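You operate a simulated robot arm through the tools that you are given. There is no shell and no other tool.

You run a simulated robot arm. Do the job below in one go: nothing can be reset, and whatever is moved stays where it is left.

TASK
Tap the chair's top rail home, then glue the brown peg in.
Fine: round mallet, back on the seat; glue on the peg; rail hole by the bench.

It is judged by the outcome, as a careful person would: the job done as asked, and still so three seconds after it is handed in. It fails if anything else is knocked over, pushed out of place, dropped, spilled or broken.

THE ROBOT
A 6-joint arm with a two-finger gripper, fixed in place. Base frame: the origin is on the floor under the middle of its stand, x ahead of it, y to its left, z up; the work surface is at about z = 460. Units: mm, degrees, N and s.
It reaches about 1637 mm from its shoulder. Its first joint turns from -166.0 to 166.0 degrees. Payload 3.43 kg.
The tool frame sits at the grasp point between the pads (the TCP): z along the fingers, y along the line on which they close. The tips reach 20 mm beyond it. The gripper opens to 190 mm; its body begins 248 mm behind the TCP.
Orientation is that of the tool frame in the base frame, as a unit quaternion [w, x, y, z]. With the fingers straight down and closing along the base's y, the tool's x points along the base's -x, its y along +y and its z along -z.

THE INTERFACE
- The arm moves only by the tool jog_arm. Its argument "commands" is a list of rows, each a list of 7 numbers: the shift along the tool's x, y, z in cm, then the turn, a rotation vector about the tool's x, y, z in rad, then the opening in per cent of the stroke, from 0 (shut) to 100 (fully open). In form: [[dx, dy, dz, ax, ay, az, claw], ...]. A call has 1 to 20 rows; each row is the pose to reach, as a shift and turn from the pose commanded when the call began, along the tool's axes at that moment. Rows are played at 5 a second. More than 50 mm and 8.6 degrees between two rows, or a gripper value outside its range, and nothing of the call is played. Where a pose cannot be reached the arm comes as near as it can. A force on the tool above 40 N (or 10 N above the force at the start of the call, whichever is more), or a blocked arm, ends the call early, and 0.2 s more pass. The fingers move at their own pace (about 45 mm/s each) and stop on an object; they squeeze with about 24 N. The grip force told is the motor's: it shows also when the fingers shut on nothing. Time passes only in rows, and 0.2 s behind the last, so rows that repeat a pose let the fingers close. The reply holds the time, the measured pose of the TCP, the force on the tool along the base axes, the opening and the grip force, in the units named above and with some noise, with the torque about the TCP (base axes, N m) and any sound that the robot's microphone picked up.
- Cameras (640 x 400 px; columns grow to the right, rows downward): "scene" is fixed at [217.2, 498.8, 1578.7]; the picture's right is [-0.43, -0.90, 0.00], its down [-0.66, 0.32, -0.68] and it looks along [0.61, -0.29, -0.74] (base axes); focal length 258 px, centre (320, 200). "wrist" rides on the gripper at [70, -8, -288] in the tool frame; the picture's right is [0.12, 0.99, 0.00], its down [-0.96, 0.12, -0.25] and it looks along [-0.25, 0.03, 0.97] (tool axes); focal length 261 px, centre (320, 200). There is no depth. A picture from a camera that has moved, and an enlarged one, comes with that camera's place and axes in the base frame and with its lens.
- snapshot(camera): a new picture of that camera. No time passes.
- move_column(by): slides the trunk up (or, below 0, down) by that many mm; the arm rides with it, the base frame stays. It gives what a move gives, with no picture.
- enlarge(camera, box): a new picture of the part [left, top, right, bottom] of that camera's present view, enlarged. No time passes.
- hand_in(): hands the job in; it is judged then, once.

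Places have to be worked out from the pictures, the camera data and where the tool is seen. Open the gripper and draw the arm clear of the work before you hand the job in, unless the task says otherwise.

The tools are called after "Emit:" by a JSON object that holds its "api" and its "payload". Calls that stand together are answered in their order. jog_arm: Moves the arm, as the interface text tells. Its arguments: {"type":"object","properties":{"commands":{"type":"array"}},"required":["commands"]} The other tools are called the same way: move_column (by) moves the trunk up or down; snapshot (camera) takes a picture; enlarge (camera, box) takes an enlarged picture of a part of a camera's view; hand_in () hands the job in.

At the start:

```text
time: 0.0
eef_pos: [811.3, 49.9, 1154.1]
orientation: [0.0, 0.0, 1.0, 0.001]
wrist_force: [-0.4, 0.0, -0.1]
wrist_torque: [0.01, -0.02, -0.02]
finger_gap: 190.2
finger_force: 0.0
trunk travel left (down, up): [-100.0, 140.0]
```

scene: 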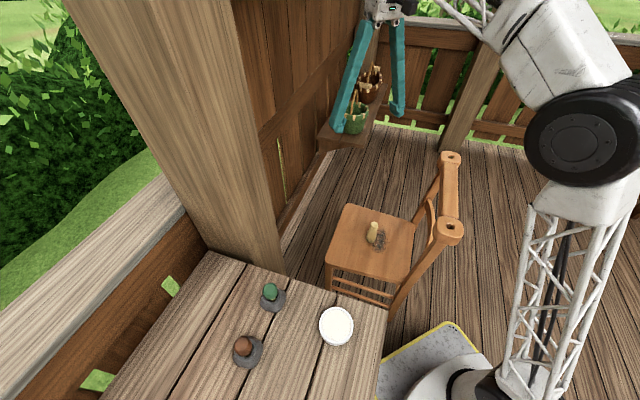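
wrist: 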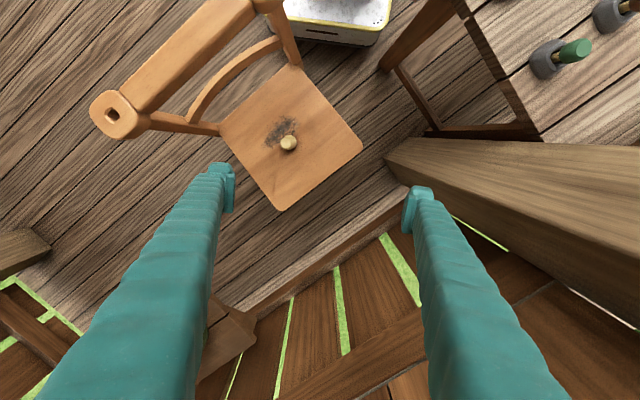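

I start by looking closely at the scene: a chair with a top rail on two posts, a mallet-like thing on the seat, pegs in cups and a white glue pot on the bench, and buckets of tools on a shelf. I enlarge these areas before moving.

Emit:
{"api": "enlarge", "payload": {"camera": "scene", "box": [310, 140, 480, 320]}}

Emit:
{"api": "enlarge", "payload": {"camera": "scene", "box": [200, 250, 400, 390]}}

Emit:
{"api": "enlarge", "payload": {"camera": "scene", "box": [300, 50, 420, 160]}}

Emit:
{"api": "enlarge", "payload": {"camera": "wrist", "box": [60, 0, 400, 220]}}

Emit:
{"api": "enlarge", "payload": {"camera": "wrist", "box": [460, 0, 640, 120]}}

```text
2.22 times, centred on (395, 230) of scene
camera zoom: at [217.2, 498.8, 1578.7], right [-0.43, -0.9, 0.0], down [-0.66, 0.32, -0.68], along [0.61, -0.29, -0.74], focal length 573 px, centre (153, 133)
```

zoom: 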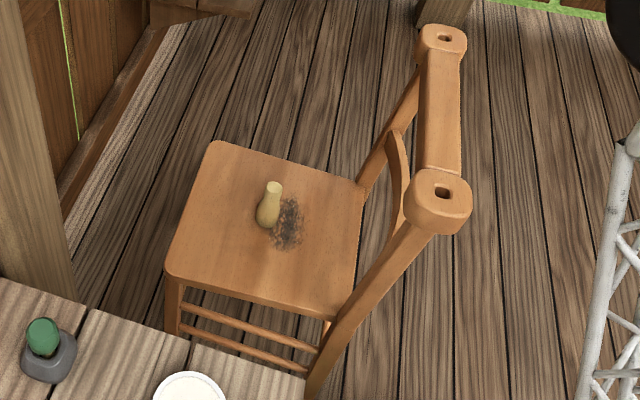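

```text
2.86 times, centred on (300, 320) of scene
camera zoom: at [217.2, 498.8, 1578.7], right [-0.43, -0.9, 0.0], down [-0.66, 0.32, -0.68], along [0.61, -0.29, -0.74], focal length 736 px, centre (377, -143)
```

zoom: 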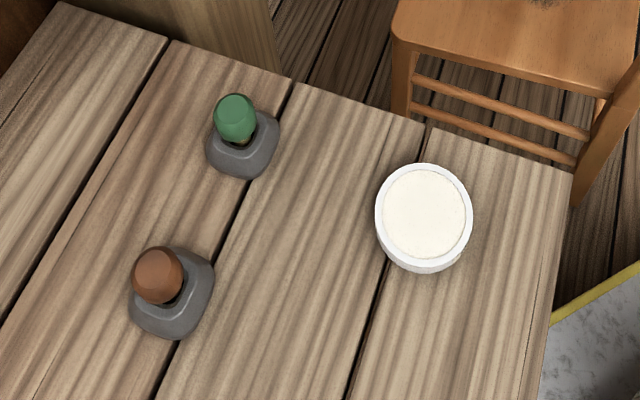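

```text
3.64 times, centred on (360, 105) of scene
camera zoom: at [217.2, 498.8, 1578.7], right [-0.43, -0.9, 0.0], down [-0.66, 0.32, -0.68], along [0.61, -0.29, -0.74], focal length 937 px, centre (174, 546)
```

zoom: 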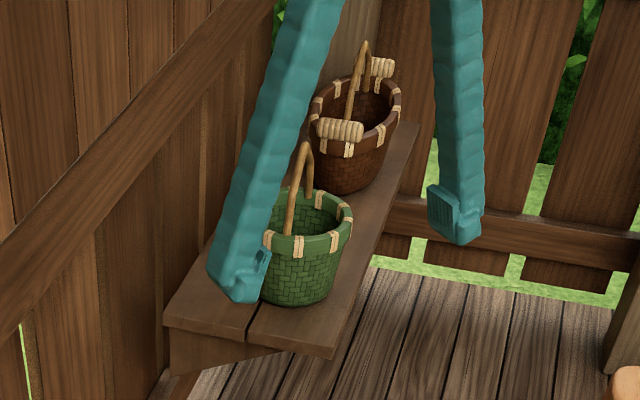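

```text
1.82 times, centred on (230, 110) of wrist
camera zoom: at [740.5, 42.0, 1442.4], right [-0.12, 0.99, 0.0], down [0.96, 0.12, 0.25], along [0.25, 0.03, -0.97], focal length 474 px, centre (484, 364)
```

zoom: 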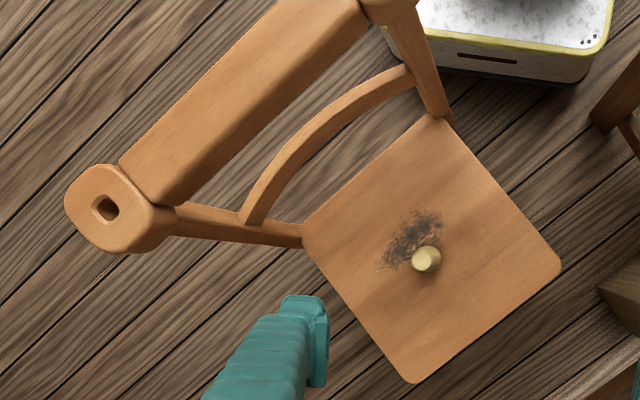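

```text
3.33 times, centred on (550, 60) of wrist
camera zoom: at [740.5, 42.0, 1442.4], right [-0.12, 0.99, 0.0], down [0.96, 0.12, 0.25], along [0.25, 0.03, -0.97], focal length 869 px, centre (-447, 667)
```

zoom: 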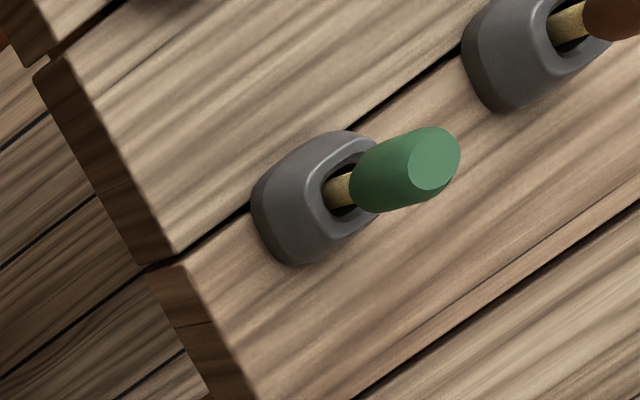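

The rail holes triangulate to about (756,-363,906) and (489,-93,906), while the seat is near z≈460 and the bench top near z≈840. I zoom in much closer on the mallet, the rail ends and the buckets to see details.

Emit:
{"api": "enlarge", "payload": {"camera": "scene", "box": [350, 210, 400, 255]}}

Emit:
{"api": "enlarge", "payload": {"camera": "scene", "box": [420, 205, 480, 250]}}

Emit:
{"api": "enlarge", "payload": {"camera": "scene", "box": [425, 140, 475, 175]}}

Emit:
{"api": "enlarge", "payload": {"camera": "scene", "box": [225, 325, 275, 375]}}

Emit:
{"api": "enlarge", "payload": {"camera": "wrist", "box": [70, 70, 170, 150]}}

Emit:
{"api": "enlarge", "payload": {"camera": "wrist", "box": [580, 0, 640, 50]}}

Emit:
{"api": "enlarge", "payload": {"camera": "wrist", "box": [250, 110, 330, 170]}}

```text
8.89 times, centred on (375, 232) of scene
camera zoom: at [217.2, 498.8, 1578.7], right [-0.43, -0.9, 0.0], down [-0.66, 0.32, -0.68], along [0.61, -0.29, -0.74], focal length 2291 px, centre (-169, -89)
```

zoom: 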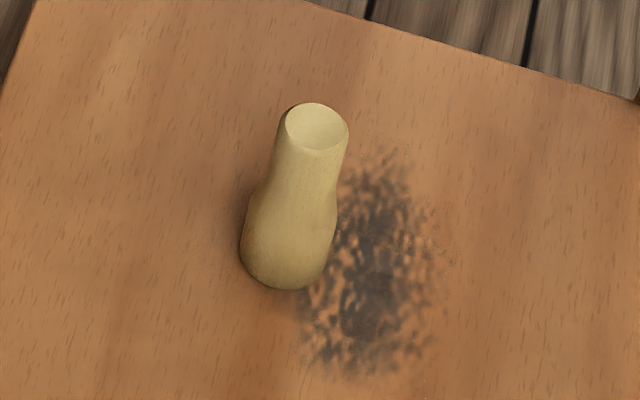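

```text
8.89 times, centred on (450, 228) of scene
camera zoom: at [217.2, 498.8, 1578.7], right [-0.43, -0.9, 0.0], down [-0.66, 0.32, -0.68], along [0.61, -0.29, -0.74], focal length 2291 px, centre (-836, -44)
```

zoom: 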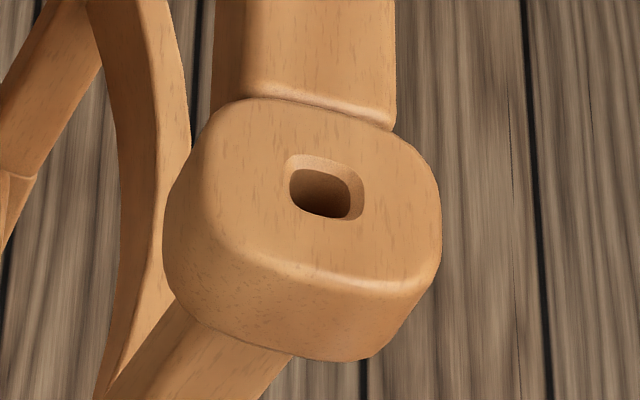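

```text
11.43 times, centred on (450, 158) of scene
camera zoom: at [217.2, 498.8, 1578.7], right [-0.43, -0.9, 0.0], down [-0.66, 0.32, -0.68], along [0.61, -0.29, -0.74], focal length 2945 px, centre (-1166, 686)
```

zoom: 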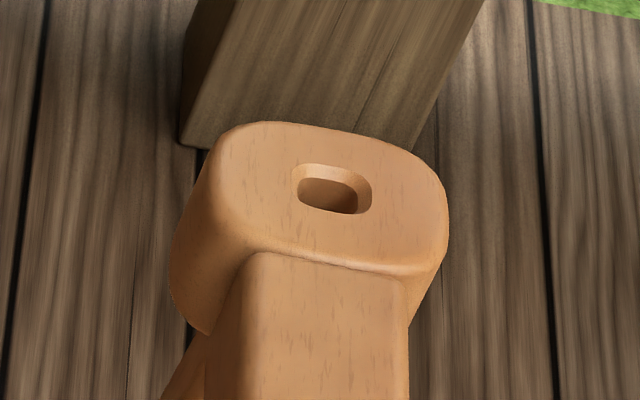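

```text
8.00 times, centred on (250, 350) of scene
camera zoom: at [217.2, 498.8, 1578.7], right [-0.43, -0.9, 0.0], down [-0.66, 0.32, -0.68], along [0.61, -0.29, -0.74], focal length 2062 px, centre (880, -1000)
```

zoom: 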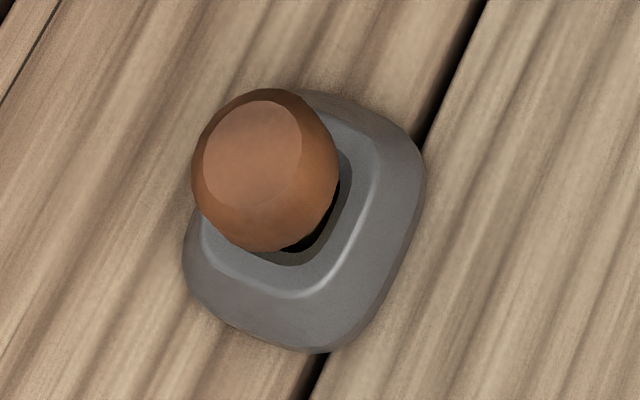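

```text
5.00 times, centred on (120, 110) of wrist
camera zoom: at [740.5, 42.0, 1442.4], right [-0.12, 0.99, 0.0], down [0.96, 0.12, 0.25], along [0.25, 0.03, -0.97], focal length 1303 px, centre (1320, 650)
```

zoom: 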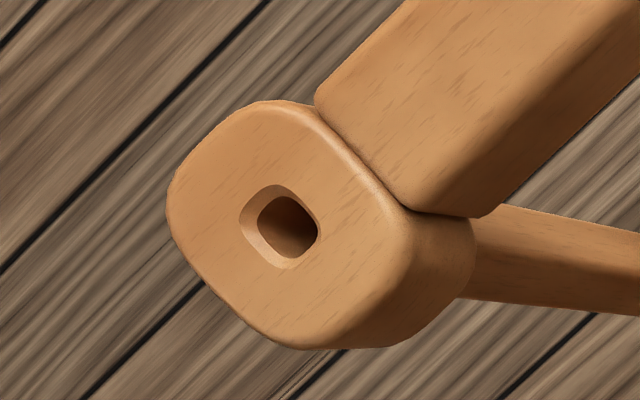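

```text
8.00 times, centred on (610, 25) of wrist
camera zoom: at [740.5, 42.0, 1442.4], right [-0.12, 0.99, 0.0], down [0.96, 0.12, 0.25], along [0.25, 0.03, -0.97], focal length 2085 px, centre (-2000, 1600)
```

zoom: 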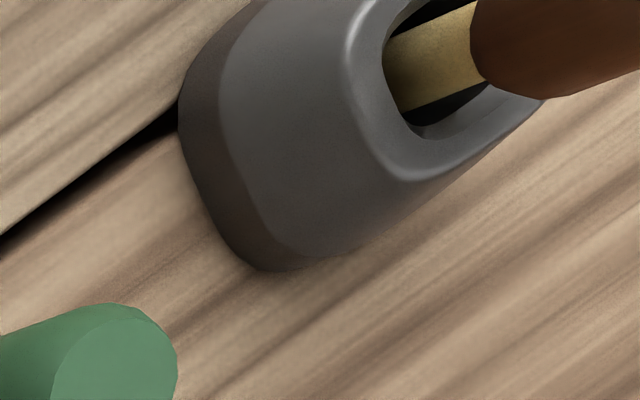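

```text
6.67 times, centred on (290, 140) of wrist
camera zoom: at [740.5, 42.0, 1442.4], right [-0.12, 0.99, 0.0], down [0.96, 0.12, 0.25], along [0.25, 0.03, -0.97], focal length 1738 px, centre (520, 600)
```

zoom: 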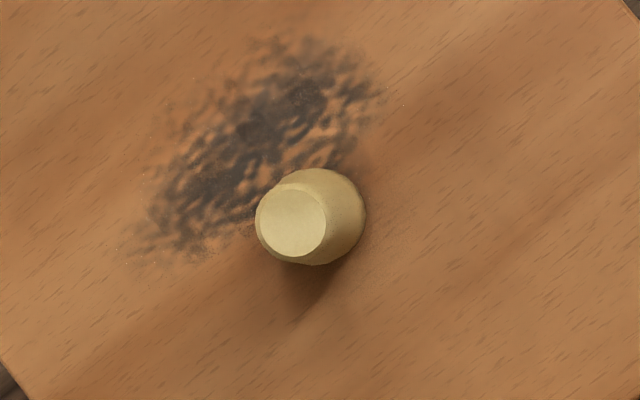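

The mallet stands head-down on the seat at about (786,-61), its base at z≈460 and top at z≈583, with a handle about 34 mm across. I move the gripper high above the rail to see both rail ends and estimate their heights.

Emit:
{"api": "jog_arm", "payload": {"commands": [[3.2, -3.6, 0, 0, 0, 0, 100], [6.4, -7.2, 0, 0, 0, 0, 100], [9.6, -10.8, 0, 0, 0, 0, 100], [12.8, -14.4, 0, 0, 0, 0, 100], [16, -18, 0, 0, 0, 0, 100], [19.2, -21.6, 0, 0, 0, 0, 100], [22.4, -25.2, 0, 0, 0, 0, 100], [25.8, -28.7, 0, 0, 0, 0, 100]]}}

Emit:
{"api": "snapshot", "payload": {"camera": "wrist"}}

Emit:
{"api": "snapshot", "payload": {"camera": "scene"}}

```text
time: 1.8
eef_pos: [554.5, -237.4, 1156.0]
orientation: [0.001, -0.001, 1.0, 0.0]
wrist_force: [0.5, -0.2, -0.1]
wrist_torque: [-0.07, 0.17, 0.0]
finger_gap: 189.9
finger_force: 0.1
trunk travel left (down, up): [-100.0, 140.0]
```

```text
taken
camera wrist: at [483.3, -246.0, 1444.8], right [-0.12, 0.99, 0.0], down [0.96, 0.12, 0.25], along [0.25, 0.03, -0.97], focal length 261 px, centre (320, 200)
```

wrist: 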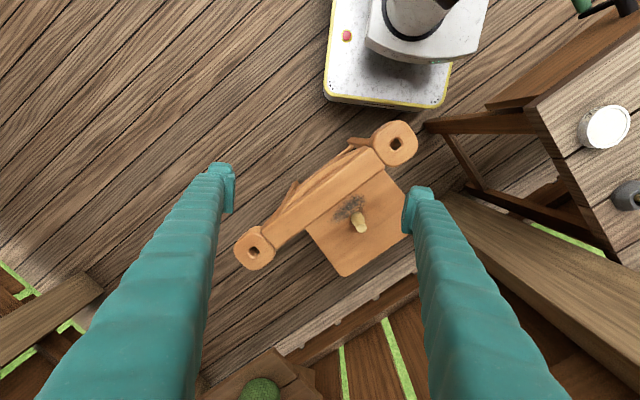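

```text
taken
```

scene: 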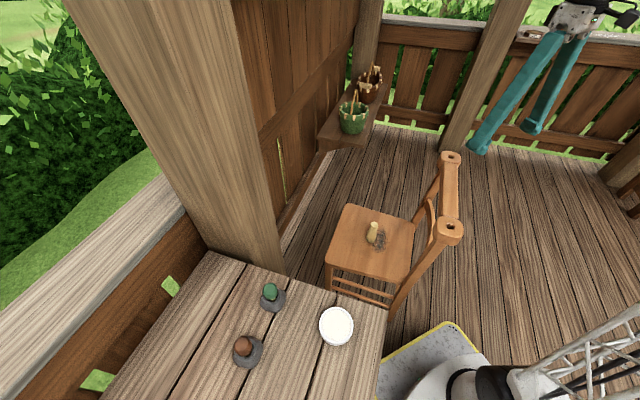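

The arm moved clear. I zoom into both rail ends, the whole rail and the glue pot from this new viewpoint to triangulate them.

Emit:
{"api": "enlarge", "payload": {"camera": "wrist", "box": [360, 110, 430, 175]}}

Emit:
{"api": "enlarge", "payload": {"camera": "wrist", "box": [225, 215, 295, 280]}}

Emit:
{"api": "enlarge", "payload": {"camera": "wrist", "box": [230, 110, 430, 290]}}

Emit:
{"api": "enlarge", "payload": {"camera": "wrist", "box": [560, 80, 640, 220]}}

```text
6.15 times, centred on (395, 142) of wrist
camera zoom: at [483.3, -246.0, 1444.8], right [-0.12, 0.99, 0.0], down [0.96, 0.12, 0.25], along [0.25, 0.03, -0.97], focal length 1604 px, centre (-142, 554)
```

zoom: 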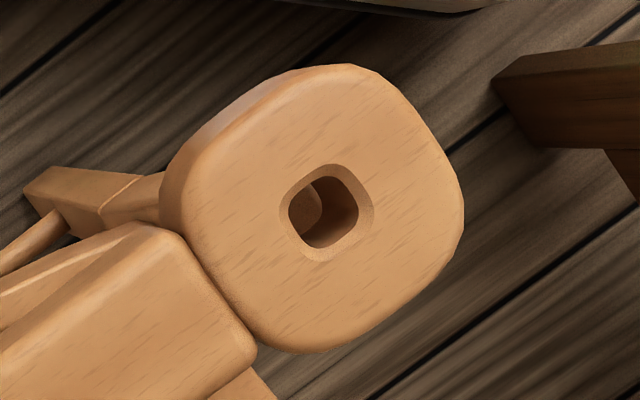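

```text
6.15 times, centred on (260, 248) of wrist
camera zoom: at [483.3, -246.0, 1444.8], right [-0.12, 0.99, 0.0], down [0.96, 0.12, 0.25], along [0.25, 0.03, -0.97], focal length 1604 px, centre (689, -92)
```

zoom: 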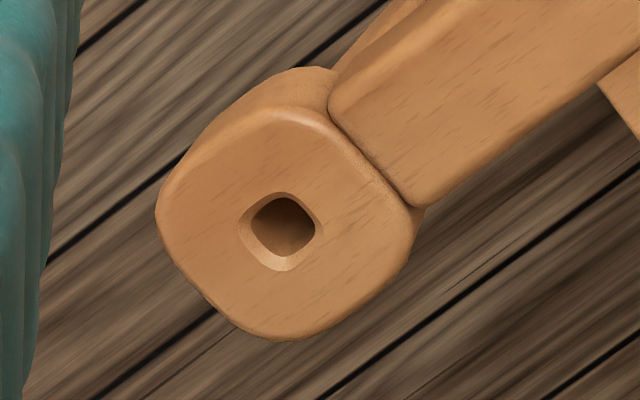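

```text
2.22 times, centred on (330, 200) of wrist
camera zoom: at [483.3, -246.0, 1444.8], right [-0.12, 0.99, 0.0], down [0.96, 0.12, 0.25], along [0.25, 0.03, -0.97], focal length 579 px, centre (298, 200)
```

zoom: 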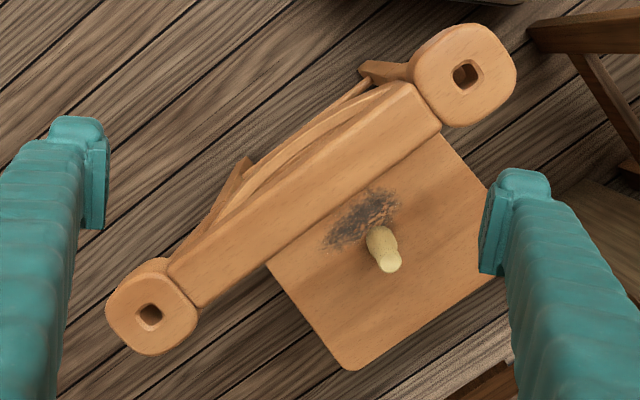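

```text
2.86 times, centred on (600, 150) of wrist
camera zoom: at [483.3, -246.0, 1444.8], right [-0.12, 0.99, 0.0], down [0.96, 0.12, 0.25], along [0.25, 0.03, -0.97], focal length 745 px, centre (-480, 343)
```

zoom: 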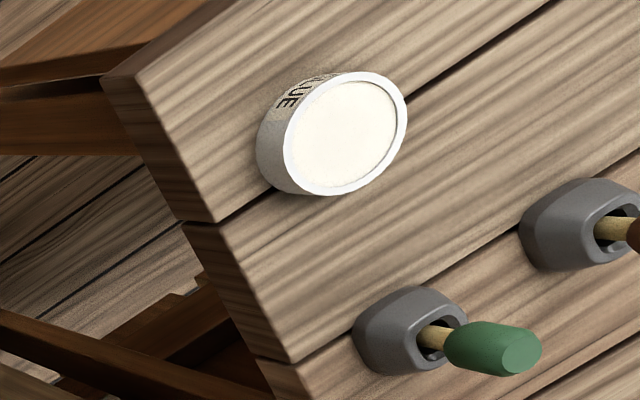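

The mallet axis comes out at about (789,-61), with its top at z≈584. I move over it at the present height with the gripper half open, then look before going down.

Emit:
{"api": "jog_arm", "payload": {"commands": [[-3.4, 2.5, 0, 0, 0, 0, 60], [-6.8, 5.0, 0, 0, 0, 0, 60], [-10.2, 7.5, 0, 0, 0, 0, 60], [-13.6, 10.0, 0, 0, 0, 0, 60], [-17.0, 12.6, 0, 0, 0, 0, 60], [-20.4, 15.2, 0, 0, 0, 0, 60], [-23.4, 17.6, 0, 0, 0, 0, 60], [-23.4, 17.6, 4.5, 0, 0, 0, 60], [-23.4, 17.6, 9, 0, 0, 0, 60], [-23.4, 17.6, 13.5, 0, 0, 0, 60], [-23.4, 17.6, 18, 0, 0, 0, 60], [-23.4, 17.6, 22.5, 0, 0, 0, 60]]}}

Emit:
{"api": "snapshot", "payload": {"camera": "wrist"}}

Emit:
{"api": "snapshot", "payload": {"camera": "scene"}}

```text
time: 4.4
eef_pos: [785.1, -61.2, 927.6]
orientation: [0.0, 0.0, 1.0, 0.0]
wrist_force: [-0.1, 0.5, -0.1]
wrist_torque: [-0.04, -0.08, 0.0]
finger_gap: 114.0
finger_force: 0.0
trunk travel left (down, up): [-100.0, 140.0]
```

```text
taken
camera wrist: at [715.4, -68.7, 1217.3], right [-0.12, 0.99, 0.0], down [0.96, 0.12, 0.25], along [0.25, 0.03, -0.97], focal length 261 px, centre (320, 200)
```

wrist: 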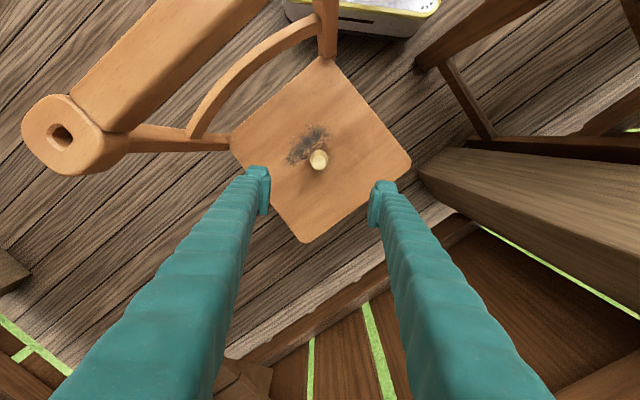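

```text
taken
```

scene: 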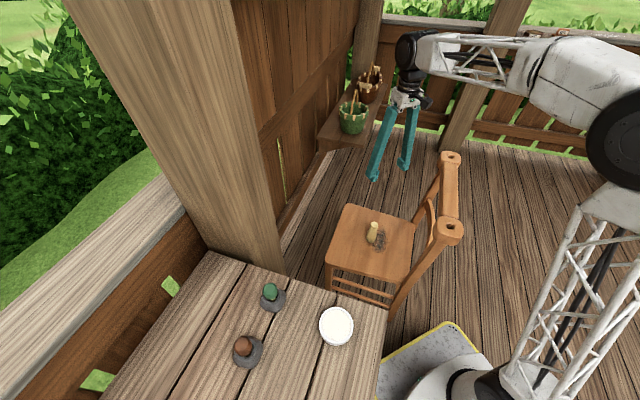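

The path down looks clear: the forearm stays well above the rail. I enlarge the mallet from here to centre the grip on it.

Emit:
{"api": "enlarge", "payload": {"camera": "wrist", "box": [270, 110, 370, 210]}}

Emit:
{"api": "enlarge", "payload": {"camera": "wrist", "box": [10, 80, 150, 190]}}

```text
4.00 times, centred on (320, 160) of wrist
camera zoom: at [715.4, -68.7, 1217.3], right [-0.12, 0.99, 0.0], down [0.96, 0.12, 0.25], along [0.25, 0.03, -0.97], focal length 1043 px, centre (320, 360)
```

zoom: 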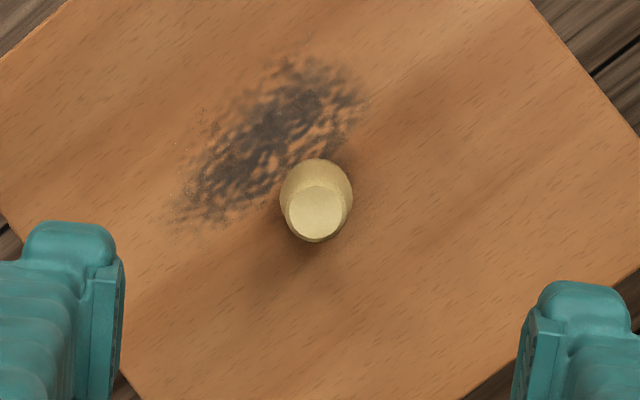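

```text
3.64 times, centred on (80, 135) of wrist
camera zoom: at [715.4, -68.7, 1217.3], right [-0.12, 0.99, 0.0], down [0.96, 0.12, 0.25], along [0.25, 0.03, -0.97], focal length 948 px, centre (1193, 436)
```

zoom: 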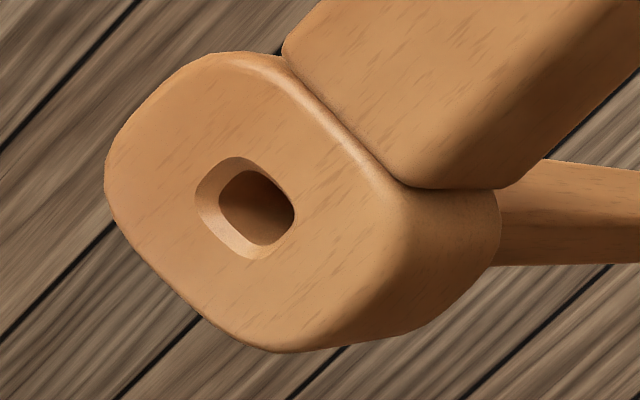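

The mallet's axis is at (787.4,-62.5), so I correct the aim by about 2 mm and descend until the tips are just above the handle, then check.

Emit:
{"api": "jog_arm", "payload": {"commands": [[-0.2, -0.1, 4.5, 0, 0, 0, 60], [-0.23, -0.13, 9, 0, 0, 0, 60], [-0.23, -0.13, 13.5, 0, 0, 0, 60], [-0.23, -0.13, 18, 0, 0, 0, 60], [-0.23, -0.13, 22.5, 0, 0, 0, 60], [-0.23, -0.13, 26.5, 0, 0, 0, 60], [-0.23, -0.13, 30.0, 0, 0, 0, 60], [-0.23, -0.13, 30.7, 0, 0, 0, 60]]}}

Emit:
{"api": "snapshot", "payload": {"camera": "wrist"}}

Emit:
{"api": "snapshot", "payload": {"camera": "scene"}}

```text
time: 6.2
eef_pos: [790.4, -62.8, 622.0]
orientation: [0.001, 0.0, 1.0, 0.0]
wrist_force: [0.3, 0.9, 0.1]
wrist_torque: [0.01, 0.0, -0.03]
finger_gap: 113.9
finger_force: 0.0
trunk travel left (down, up): [-100.0, 140.0]
```

```text
taken
camera wrist: at [718.9, -70.3, 911.4], right [-0.12, 0.99, 0.0], down [0.96, 0.12, 0.25], along [0.25, 0.03, -0.97], focal length 261 px, centre (320, 200)
```

wrist: 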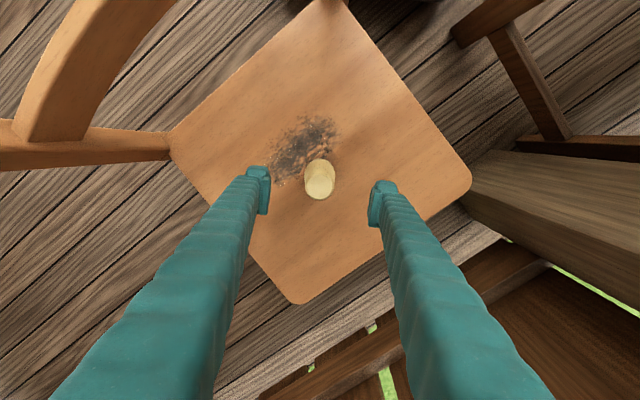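

```text
taken
```

scene: 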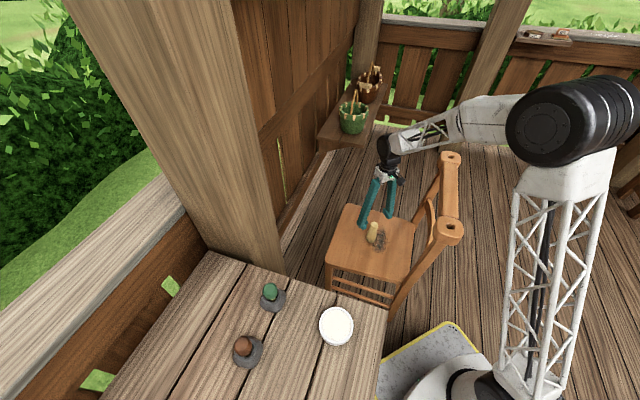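

The mallet is centred between the tips (midpoint column 320, mallet at 319). I lower 74 mm to z≈548 and close on the handle.

Emit:
{"api": "jog_arm", "payload": {"commands": [[0.15, 0, 3.0, 0, 0, 0, 60], [0.15, 0, 6.0, 0, 0, 0, 60], [0.15, 0, 7.4, 0, 0, 0, 60], [0.15, 0, 7.4, 0, 0, 0, 0], [0.15, 0, 7.4, 0, 0, 0, 0], [0.15, 0, 7.4, 0, 0, 0, 0], [0.15, 0, 7.4, 0, 0, 0, 0], [0.15, 0, 7.4, 0, 0, 0, 0], [0.15, 0, 7.4, 0, 0, 0, 0], [0.15, 0, 7.4, 0, 0, 0, 0], [0.15, 0, 7.4, 0, 0, 0, 0]]}}

Emit:
{"api": "snapshot", "payload": {"camera": "wrist"}}

Emit:
{"api": "enlarge", "payload": {"camera": "scene", "box": [340, 170, 430, 260]}}

```text
time: 8.6
eef_pos: [787.8, -62.3, 546.7]
orientation: [0.0, 0.0, 1.0, 0.0]
wrist_force: [1.4, -1.4, 2.4]
wrist_torque: [-0.04, -0.11, -0.04]
finger_gap: 36.1
finger_force: 23.6
trunk travel left (down, up): [-100.0, 140.0]
```

```text
taken
camera wrist: at [716.3, -70.0, 836.7], right [-0.12, 0.99, 0.0], down [0.96, 0.12, 0.25], along [0.25, 0.03, -0.97], focal length 261 px, centre (320, 200)
```

wrist: 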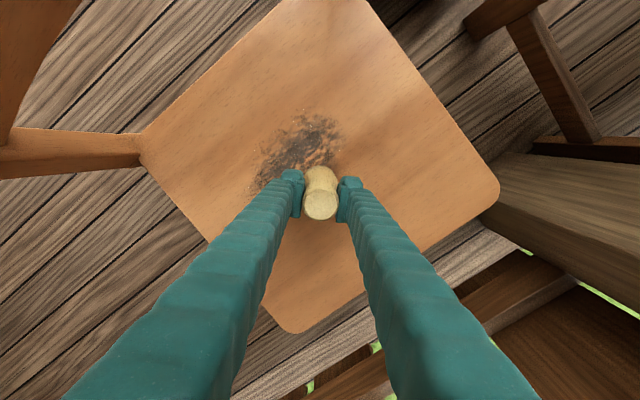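

```text
4.44 times, centred on (385, 215) of scene
camera zoom: at [217.2, 498.8, 1578.7], right [-0.43, -0.9, 0.0], down [-0.66, 0.32, -0.68], along [0.61, -0.29, -0.74], focal length 1145 px, centre (31, 133)
```

zoom: 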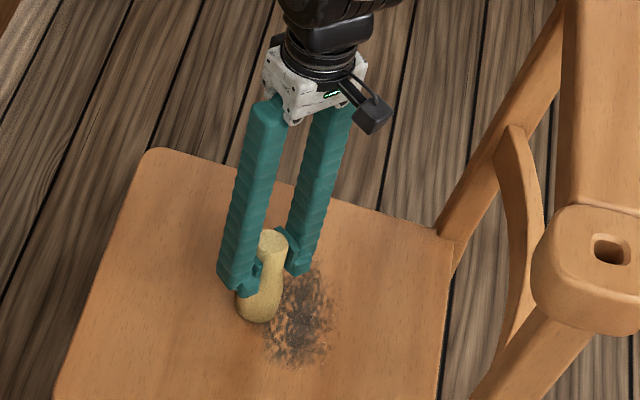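

The fingers stopped on the handle at a 36 mm gap, with 24 N of grip. I lift straight up and check that the mallet comes along firmly.

Emit:
{"api": "jog_arm", "payload": {"commands": [[0, 0, -1, 0, 0, 0, 0], [0, 0, -3, 0, 0, 0, 0], [0, 0, -7, 0, 0, 0, 0], [0, 0, -11.5, 0, 0, 0, 0], [0, 0, -16, 0, 0, 0, 0], [0, 0, -20.5, 0, 0, 0, 0], [0, 0, -25, 0, 0, 0, 0], [0, 0, -29.5, 0, 0, 0, 0], [0, 0, -34, 0, 0, 0, 0], [0, 0, -38.5, 0, 0, 0, 0], [0, 0, -43, 0, 0, 0, 0], [0, 0, -47.5, 0, 0, 0, 0], [0, 0, -52, 0, 0, 0, 0]]}}

Emit:
{"api": "snapshot", "payload": {"camera": "wrist"}}

Emit:
{"api": "snapshot", "payload": {"camera": "scene"}}

```text
time: 11.4
eef_pos: [786.1, -64.6, 1066.1]
orientation: [-0.001, -0.001, 1.0, 0.0]
wrist_force: [-0.1, 0.1, -3.6]
wrist_torque: [0.01, 0.06, -0.04]
finger_gap: 35.8
finger_force: 23.9
trunk travel left (down, up): [-100.0, 140.0]
```

```text
taken
camera wrist: at [716.5, -71.8, 1355.3], right [-0.12, 0.99, 0.0], down [0.96, 0.12, 0.25], along [0.24, 0.03, -0.97], focal length 261 px, centre (320, 200)
```

wrist: 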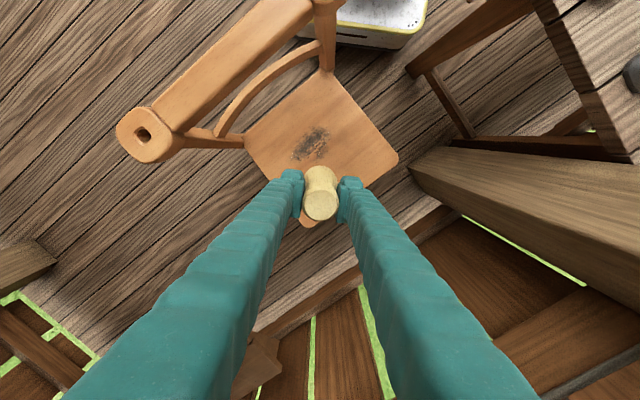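

```text
taken
```

scene: 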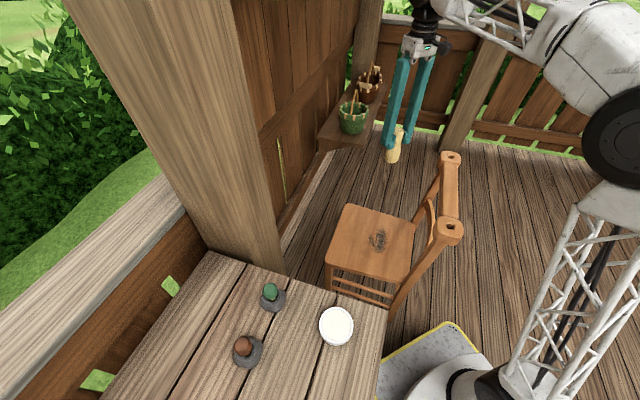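

The mallet is held firmly, weighing about 3.6 N. I now carry it over the rail end by the bench, near (489,-96), staying about 60 mm above the rail.

Emit:
{"api": "jog_arm", "payload": {"commands": [[4.5, -0.5, 0, 0, 0, 0, 0], [9, -1.0, 0, 0, 0, 0, 0], [13.5, -1.5, 0, 0, 0, 0, 0], [18, -2.0, 0, 0, 0, 0, 0], [22.5, -2.5, 0, 0, 0, 0, 0], [27, -3.0, 0, 0, 0, 0, 0], [29.9, -3.36, 0, 0, 0, 0, 0], [29.9, -3.36, 0, 0, 0, 0, 0]]}}

Emit:
{"api": "snapshot", "payload": {"camera": "wrist"}}

Emit:
{"api": "enlarge", "payload": {"camera": "scene", "box": [390, 90, 540, 270]}}

Emit:
{"api": "snapshot", "payload": {"camera": "scene"}}

```text
time: 13.2
eef_pos: [488.5, -96.3, 1068.3]
orientation: [0.0, 0.0, 1.0, 0.0]
wrist_force: [0.7, 1.1, -2.6]
wrist_torque: [-0.02, 0.0, -0.01]
finger_gap: 36.0
finger_force: 24.0
trunk travel left (down, up): [-100.0, 140.0]
```

```text
taken
camera wrist: at [418.5, -104.1, 1356.5], right [-0.12, 0.99, 0.0], down [0.96, 0.12, 0.25], along [0.25, 0.03, -0.97], focal length 261 px, centre (320, 200)
```

wrist: 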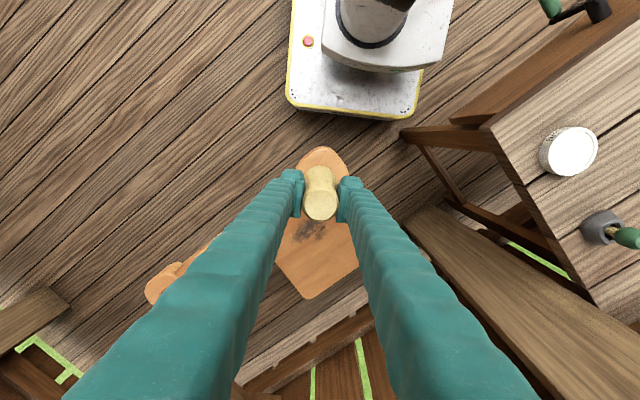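

```text
2.22 times, centred on (465, 180) of scene
camera zoom: at [217.2, 498.8, 1578.7], right [-0.43, -0.9, 0.0], down [-0.66, 0.32, -0.68], along [0.61, -0.29, -0.74], focal length 573 px, centre (-2, 244)
```

zoom: 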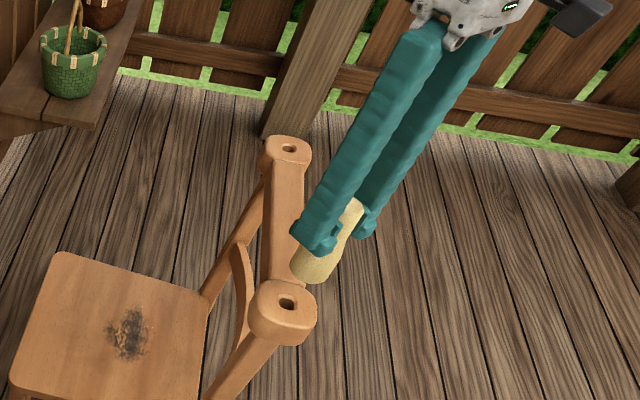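

```text
taken
```

scene: 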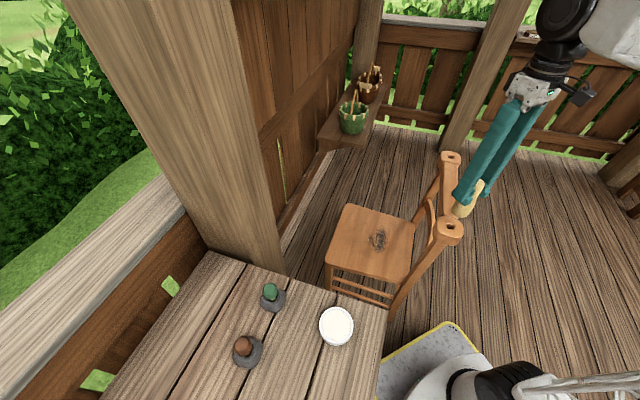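

The scene view confirms the mallet's foot is at z≈980 over the near rail end. I lower it gently to find the contact height before tapping.

Emit:
{"api": "jog_arm", "payload": {"commands": [[0, 0, 2.0, 0, 0, 0, 0], [0, 0, 4.0, 0, 0, 0, 0], [0, 0, 4.6, 0, 0, 0, 0], [0, 0, 4.9, 0, 0, 0, 0], [0, 0, 5.2, 0, 0, 0, 0]]}}

Emit:
{"api": "enlarge", "payload": {"camera": "scene", "box": [410, 180, 510, 260]}}

Emit:
{"api": "snapshot", "payload": {"camera": "wrist"}}

```text
time: 14.4
eef_pos: [489.1, -96.6, 1015.4]
orientation: [0.0, -0.001, 1.0, 0.0]
wrist_force: [0.2, 0.8, -3.4]
wrist_torque: [-0.01, 0.02, 0.02]
finger_gap: 35.8
finger_force: 23.6
trunk travel left (down, up): [-100.0, 140.0]
```

```text
5.00 times, centred on (460, 220) of scene
camera zoom: at [217.2, 498.8, 1578.7], right [-0.43, -0.9, 0.0], down [-0.66, 0.32, -0.68], along [0.61, -0.29, -0.74], focal length 1289 px, centre (-380, 100)
```

zoom: 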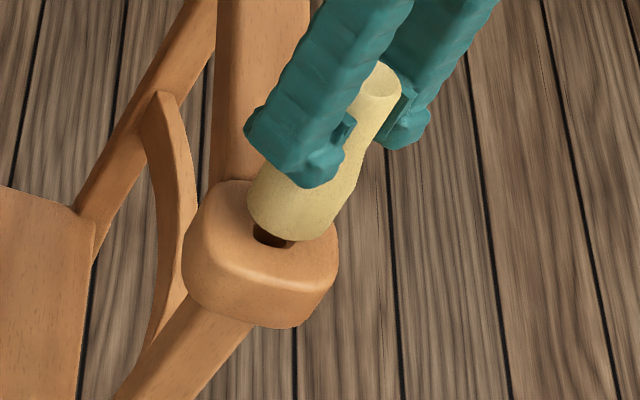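

```text
taken
camera wrist: at [418.1, -104.5, 1304.9], right [-0.12, 0.99, 0.0], down [0.96, 0.12, 0.25], along [0.25, 0.03, -0.97], focal length 261 px, centre (320, 200)
```

wrist: 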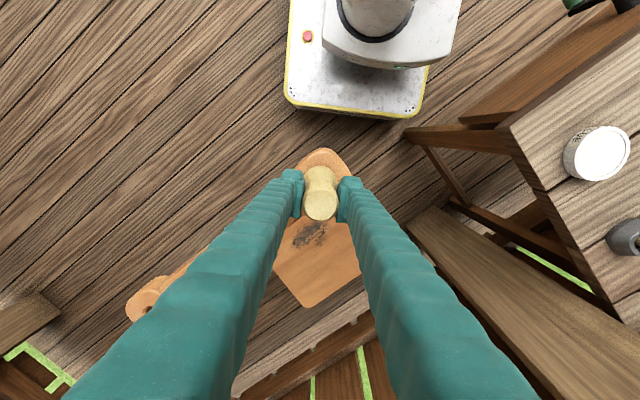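

No contact yet at mallet foot z≈928. I continue down slowly in small steps to feel the rail.

Emit:
{"api": "jog_arm", "payload": {"commands": [[0, 0, 0.2, 0, 0, 0, 0], [0, 0, 0.4, 0, 0, 0, 0], [0, 0, 0.6, 0, 0, 0, 0], [0, 0, 0.8, 0, 0, 0, 0]]}}

```text
time: 15.4
eef_pos: [488.4, -95.4, 1007.7]
orientation: [0.0, 0.001, 1.0, 0.0]
wrist_force: [0.0, 1.1, -2.6]
wrist_torque: [-0.03, -0.03, 0.0]
finger_gap: 35.9
finger_force: 24.4
trunk travel left (down, up): [-100.0, 140.0]
```

Still free at TCP z≈1008 (mallet foot about 920). I go on a little further.

Emit:
{"api": "jog_arm", "payload": {"commands": [[0, 0, 0.15, 0, 0, 0, 0], [0, 0, 0.3, 0, 0, 0, 0], [0, 0, 0.45, 0, 0, 0, 0], [0, 0, 0.6, 0, 0, 0, 0]]}}

```text
time: 16.4
eef_pos: [488.6, -97.2, 1001.9]
orientation: [0.0, 0.0, 1.0, 0.0]
wrist_force: [0.0, -0.3, -3.3]
wrist_torque: [0.0, -0.03, 0.02]
finger_gap: 35.8
finger_force: 23.8
trunk travel left (down, up): [-100.0, 140.0]
```

Still no contact at TCP z≈1002. I take another few millimetres.

Emit:
{"api": "jog_arm", "payload": {"commands": [[0, 0, 0.15, 0, 0, 0, 0], [0, 0, 0.3, 0, 0, 0, 0], [0, 0, 0.45, 0, 0, 0, 0], [0, 0, 0.6, 0, 0, 0, 0]]}}

Emit:
{"api": "enlarge", "payload": {"camera": "scene", "box": [410, 180, 510, 260]}}

```text
time: 17.4
eef_pos: [488.7, -97.8, 997.0]
orientation: [0.001, 0.0, 1.0, 0.0]
wrist_force: [2.1, -7.4, 20.0]
wrist_torque: [-0.19, -0.17, -0.03]
finger_gap: 36.1
finger_force: 23.9
trunk travel left (down, up): [-100.0, 140.0]
```

```text
5.00 times, centred on (460, 220) of scene
camera zoom: at [217.2, 498.8, 1578.7], right [-0.43, -0.9, 0.0], down [-0.66, 0.32, -0.68], along [0.61, -0.29, -0.74], focal length 1289 px, centre (-380, 100)
```

zoom: 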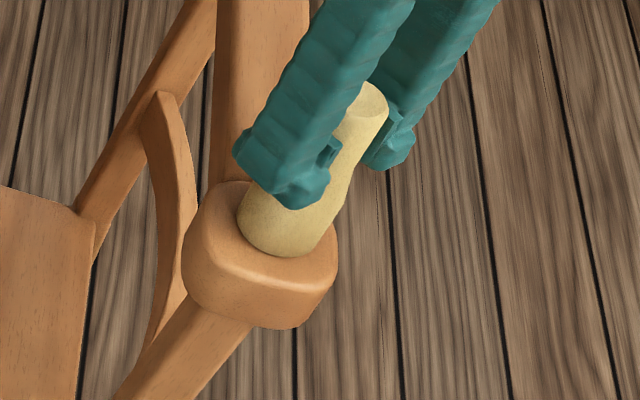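

Contact: about 23 N at TCP z≈997, so the near end's top is at z≈909. I now lift 4 cm and give a brisk first tap back to this height, rebounding afterwards.

Emit:
{"api": "jog_arm", "payload": {"commands": [[0, 0, -2, 0, 0, 0, 0], [0, 0, -4, 0, 0, 0, 0], [0, 0, -4, 0, 0, 0, 0], [0, 0, 0.0, 0, 0, 0, 0], [0, 0, -3, 0, 0, 0, 0], [0, 0, -4, 0, 0, 0, 0]]}}

Emit:
{"api": "enlarge", "payload": {"camera": "scene", "box": [410, 180, 510, 260]}}

```text
time: 18.8
eef_pos: [489.6, -95.8, 1035.8]
orientation: [0.001, 0.001, 1.0, 0.0]
wrist_force: [-0.7, 0.3, -3.7]
wrist_torque: [-0.05, 0.0, 0.02]
finger_gap: 35.7
finger_force: 24.5
trunk travel left (down, up): [-100.0, 140.0]
```

```text
5.00 times, centred on (460, 220) of scene
camera zoom: at [217.2, 498.8, 1578.7], right [-0.43, -0.9, 0.0], down [-0.66, 0.32, -0.68], along [0.61, -0.29, -0.74], focal length 1289 px, centre (-380, 100)
```

zoom: 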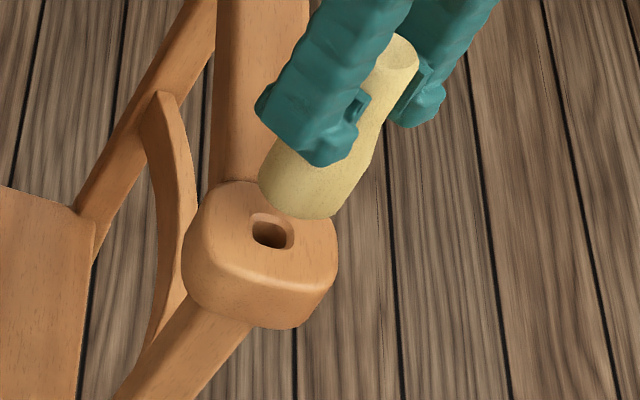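

No visible shift and no sound yet. I take a fine reference picture of both ends, then tap harder by aiming a few millimetres below the surface.

Emit:
{"api": "enlarge", "payload": {"camera": "scene", "box": [420, 205, 480, 250]}}

Emit:
{"api": "jog_arm", "payload": {"commands": [[0, 0, -1, 0, 0, 0, 0], [0, 0, 0, 0, 0, 0, 0], [0, 0, 4.6, 0, 0, 0, 0], [0, 0, 1, 0, 0, 0, 0], [0, 0, 0, 0, 0, 0, 0]]}}

Emit:
{"api": "enlarge", "payload": {"camera": "scene", "box": [420, 205, 480, 250]}}

```text
8.89 times, centred on (450, 228) of scene
camera zoom: at [217.2, 498.8, 1578.7], right [-0.43, -0.9, 0.0], down [-0.66, 0.32, -0.68], along [0.61, -0.29, -0.74], focal length 2291 px, centre (-836, -44)
```

zoom: 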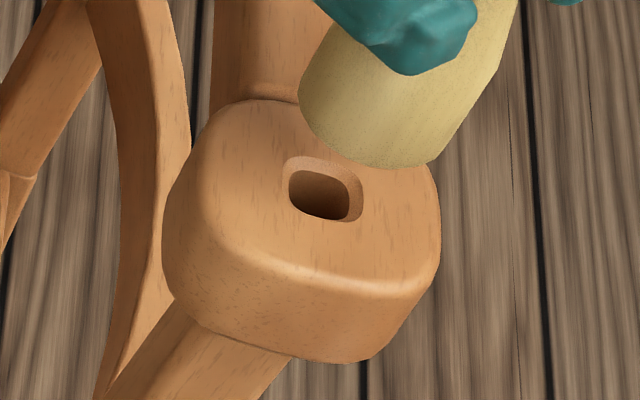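

```text
time: 20.0
eef_pos: [489.1, -95.8, 1035.7]
orientation: [0.001, 0.0, 1.0, 0.0]
wrist_force: [0.2, -0.9, -2.2]
wrist_torque: [-0.01, 0.03, -0.01]
finger_gap: 35.9
finger_force: 24.2
trunk travel left (down, up): [-100.0, 140.0]
```

```text
8.89 times, centred on (450, 228) of scene
camera zoom: at [217.2, 498.8, 1578.7], right [-0.43, -0.9, 0.0], down [-0.66, 0.32, -0.68], along [0.61, -0.29, -0.74], focal length 2291 px, centre (-836, -44)
```

zoom: 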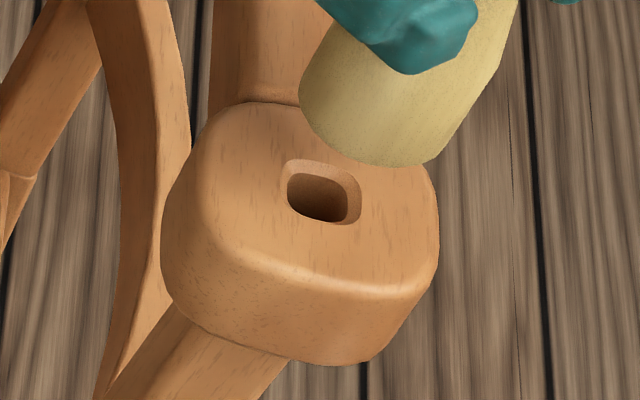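

The near end has come down by 1–2 mm (its hole moved from row 187 to 191), so the taps work. I check the far end for any change, too.

Emit:
{"api": "enlarge", "payload": {"camera": "scene", "box": [425, 140, 475, 175]}}

Emit:
{"api": "jog_arm", "payload": {"commands": [[0, 0, -1, 0, 0, 0, 0], [0, 0, 0, 0, 0, 0, 0], [0, 0, 4.9, 0, 0, 0, 0], [0, 0, 1, 0, 0, 0, 0], [0, 0, 0, 0, 0, 0, 0]]}}

Emit:
{"api": "enlarge", "payload": {"camera": "scene", "box": [420, 205, 480, 250]}}

Emit:
{"api": "enlarge", "payload": {"camera": "scene", "box": [425, 140, 475, 175]}}

```text
11.43 times, centred on (450, 158) of scene
camera zoom: at [217.2, 498.8, 1578.7], right [-0.43, -0.9, 0.0], down [-0.66, 0.32, -0.68], along [0.61, -0.29, -0.74], focal length 2945 px, centre (-1166, 686)
```

zoom: 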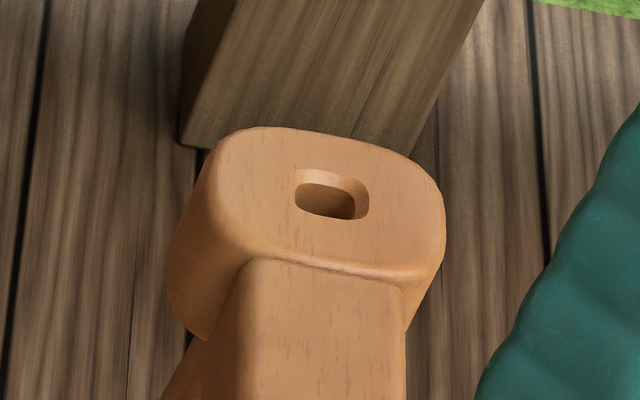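

```text
time: 21.2
eef_pos: [488.2, -95.6, 1036.8]
orientation: [0.0, 0.001, 1.0, 0.0]
wrist_force: [0.6, -0.9, -3.1]
wrist_torque: [-0.03, 0.02, 0.01]
finger_gap: 36.1
finger_force: 24.3
trunk travel left (down, up): [-100.0, 140.0]
```

```text
8.89 times, centred on (450, 228) of scene
camera zoom: at [217.2, 498.8, 1578.7], right [-0.43, -0.9, 0.0], down [-0.66, 0.32, -0.68], along [0.61, -0.29, -0.74], focal length 2291 px, centre (-836, -44)
```

zoom: 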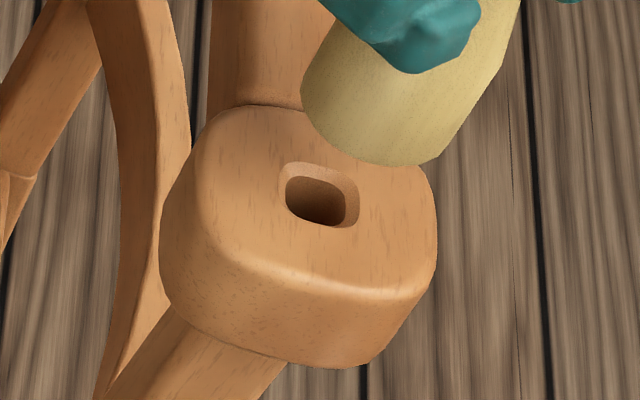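

```text
11.43 times, centred on (450, 158) of scene
camera zoom: at [217.2, 498.8, 1578.7], right [-0.43, -0.9, 0.0], down [-0.66, 0.32, -0.68], along [0.61, -0.29, -0.74], focal length 2945 px, centre (-1166, 686)
```

zoom: 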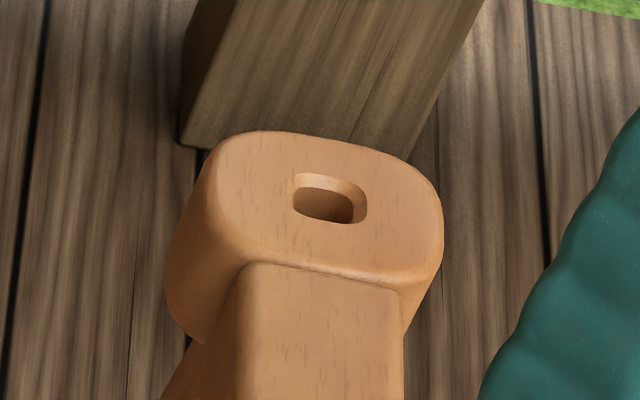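

Both ends descend together, about 2 mm per tap. I give two more taps and compare again.

Emit:
{"api": "jog_arm", "payload": {"commands": [[0, 0, 0.4, 0, 0, 0, 0], [0, 0, 5.2, 0, 0, 0, 0], [0, 0, 1, 0, 0, 0, 0], [0, 0, 0.6, 0, 0, 0, 0], [0, 0, 5.4, 0, 0, 0, 0], [0, 0, 1, 0, 0, 0, 0], [0, 0, 0, 0, 0, 0, 0]]}}

Emit:
{"api": "enlarge", "payload": {"camera": "scene", "box": [420, 205, 480, 250]}}

Emit:
{"api": "enlarge", "payload": {"camera": "scene", "box": [425, 140, 475, 175]}}

```text
time: 22.8
eef_pos: [490.3, -94.9, 1036.2]
orientation: [0.0, 0.0, 1.0, 0.0]
wrist_force: [-0.5, -0.6, -3.1]
wrist_torque: [0.01, -0.02, 0.04]
finger_gap: 36.0
finger_force: 23.9
trunk travel left (down, up): [-100.0, 140.0]
```

```text
8.89 times, centred on (450, 228) of scene
camera zoom: at [217.2, 498.8, 1578.7], right [-0.43, -0.9, 0.0], down [-0.66, 0.32, -0.68], along [0.61, -0.29, -0.74], focal length 2291 px, centre (-836, -44)
```

zoom: 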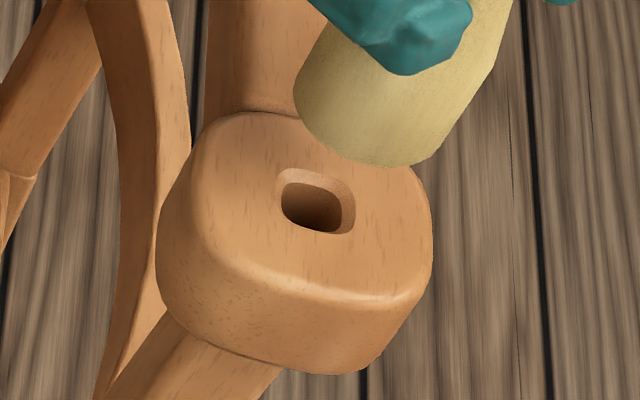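

```text
11.43 times, centred on (450, 158) of scene
camera zoom: at [217.2, 498.8, 1578.7], right [-0.43, -0.9, 0.0], down [-0.66, 0.32, -0.68], along [0.61, -0.29, -0.74], focal length 2945 px, centre (-1166, 686)
```

zoom: 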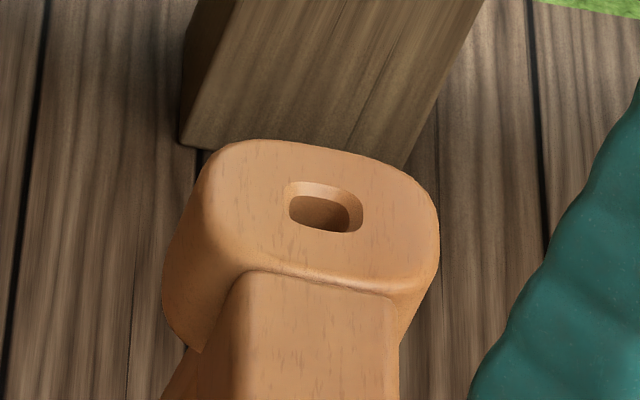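

The rail has now dropped about 9 mm in total and is still moving. I give two more taps, reaching a bit lower.

Emit:
{"api": "jog_arm", "payload": {"commands": [[0, 0, 0.9, 0, 0, 0, 0], [0, 0, 5.7, 0, 0, 0, 0], [0, 0, 1.5, 0, 0, 0, 0], [0, 0, 1.1, 0, 0, 0, 0], [0, 0, 5.9, 0, 0, 0, 0], [0, 0, 1.5, 0, 0, 0, 0], [0, 0, 0, 0, 0, 0, 0]]}}

Emit:
{"api": "enlarge", "payload": {"camera": "scene", "box": [420, 205, 480, 250]}}

Emit:
{"api": "enlarge", "payload": {"camera": "scene", "box": [425, 140, 475, 175]}}

```text
time: 24.4
eef_pos: [490.6, -97.2, 1034.2]
orientation: [0.0, 0.0, 1.0, 0.0]
wrist_force: [0.9, 0.3, -3.3]
wrist_torque: [-0.01, 0.03, -0.02]
finger_gap: 37.2
finger_force: 23.7
trunk travel left (down, up): [-100.0, 140.0]
```

```text
8.89 times, centred on (450, 228) of scene
camera zoom: at [217.2, 498.8, 1578.7], right [-0.43, -0.9, 0.0], down [-0.66, 0.32, -0.68], along [0.61, -0.29, -0.74], focal length 2291 px, centre (-836, -44)
```

zoom: 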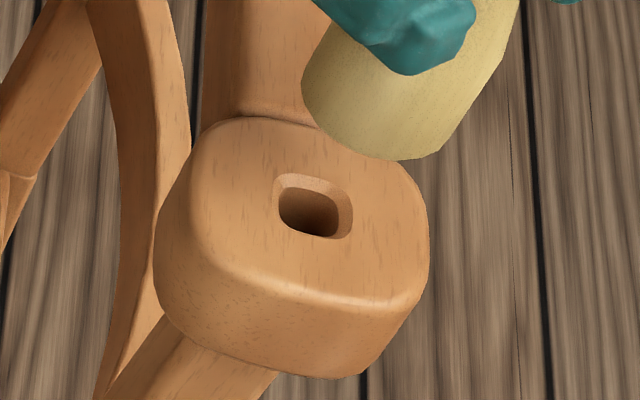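

```text
11.43 times, centred on (450, 158) of scene
camera zoom: at [217.2, 498.8, 1578.7], right [-0.43, -0.9, 0.0], down [-0.66, 0.32, -0.68], along [0.61, -0.29, -0.74], focal length 2945 px, centre (-1166, 686)
```

zoom: 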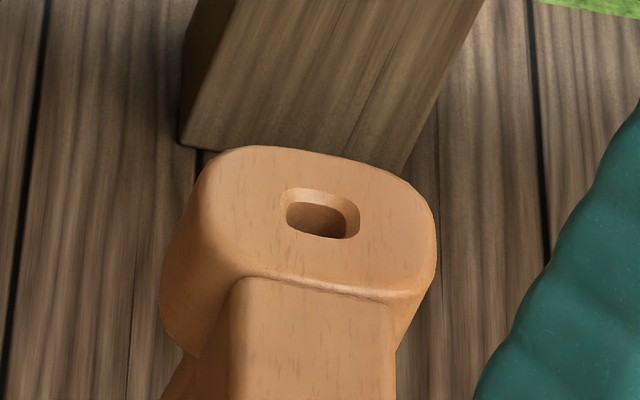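

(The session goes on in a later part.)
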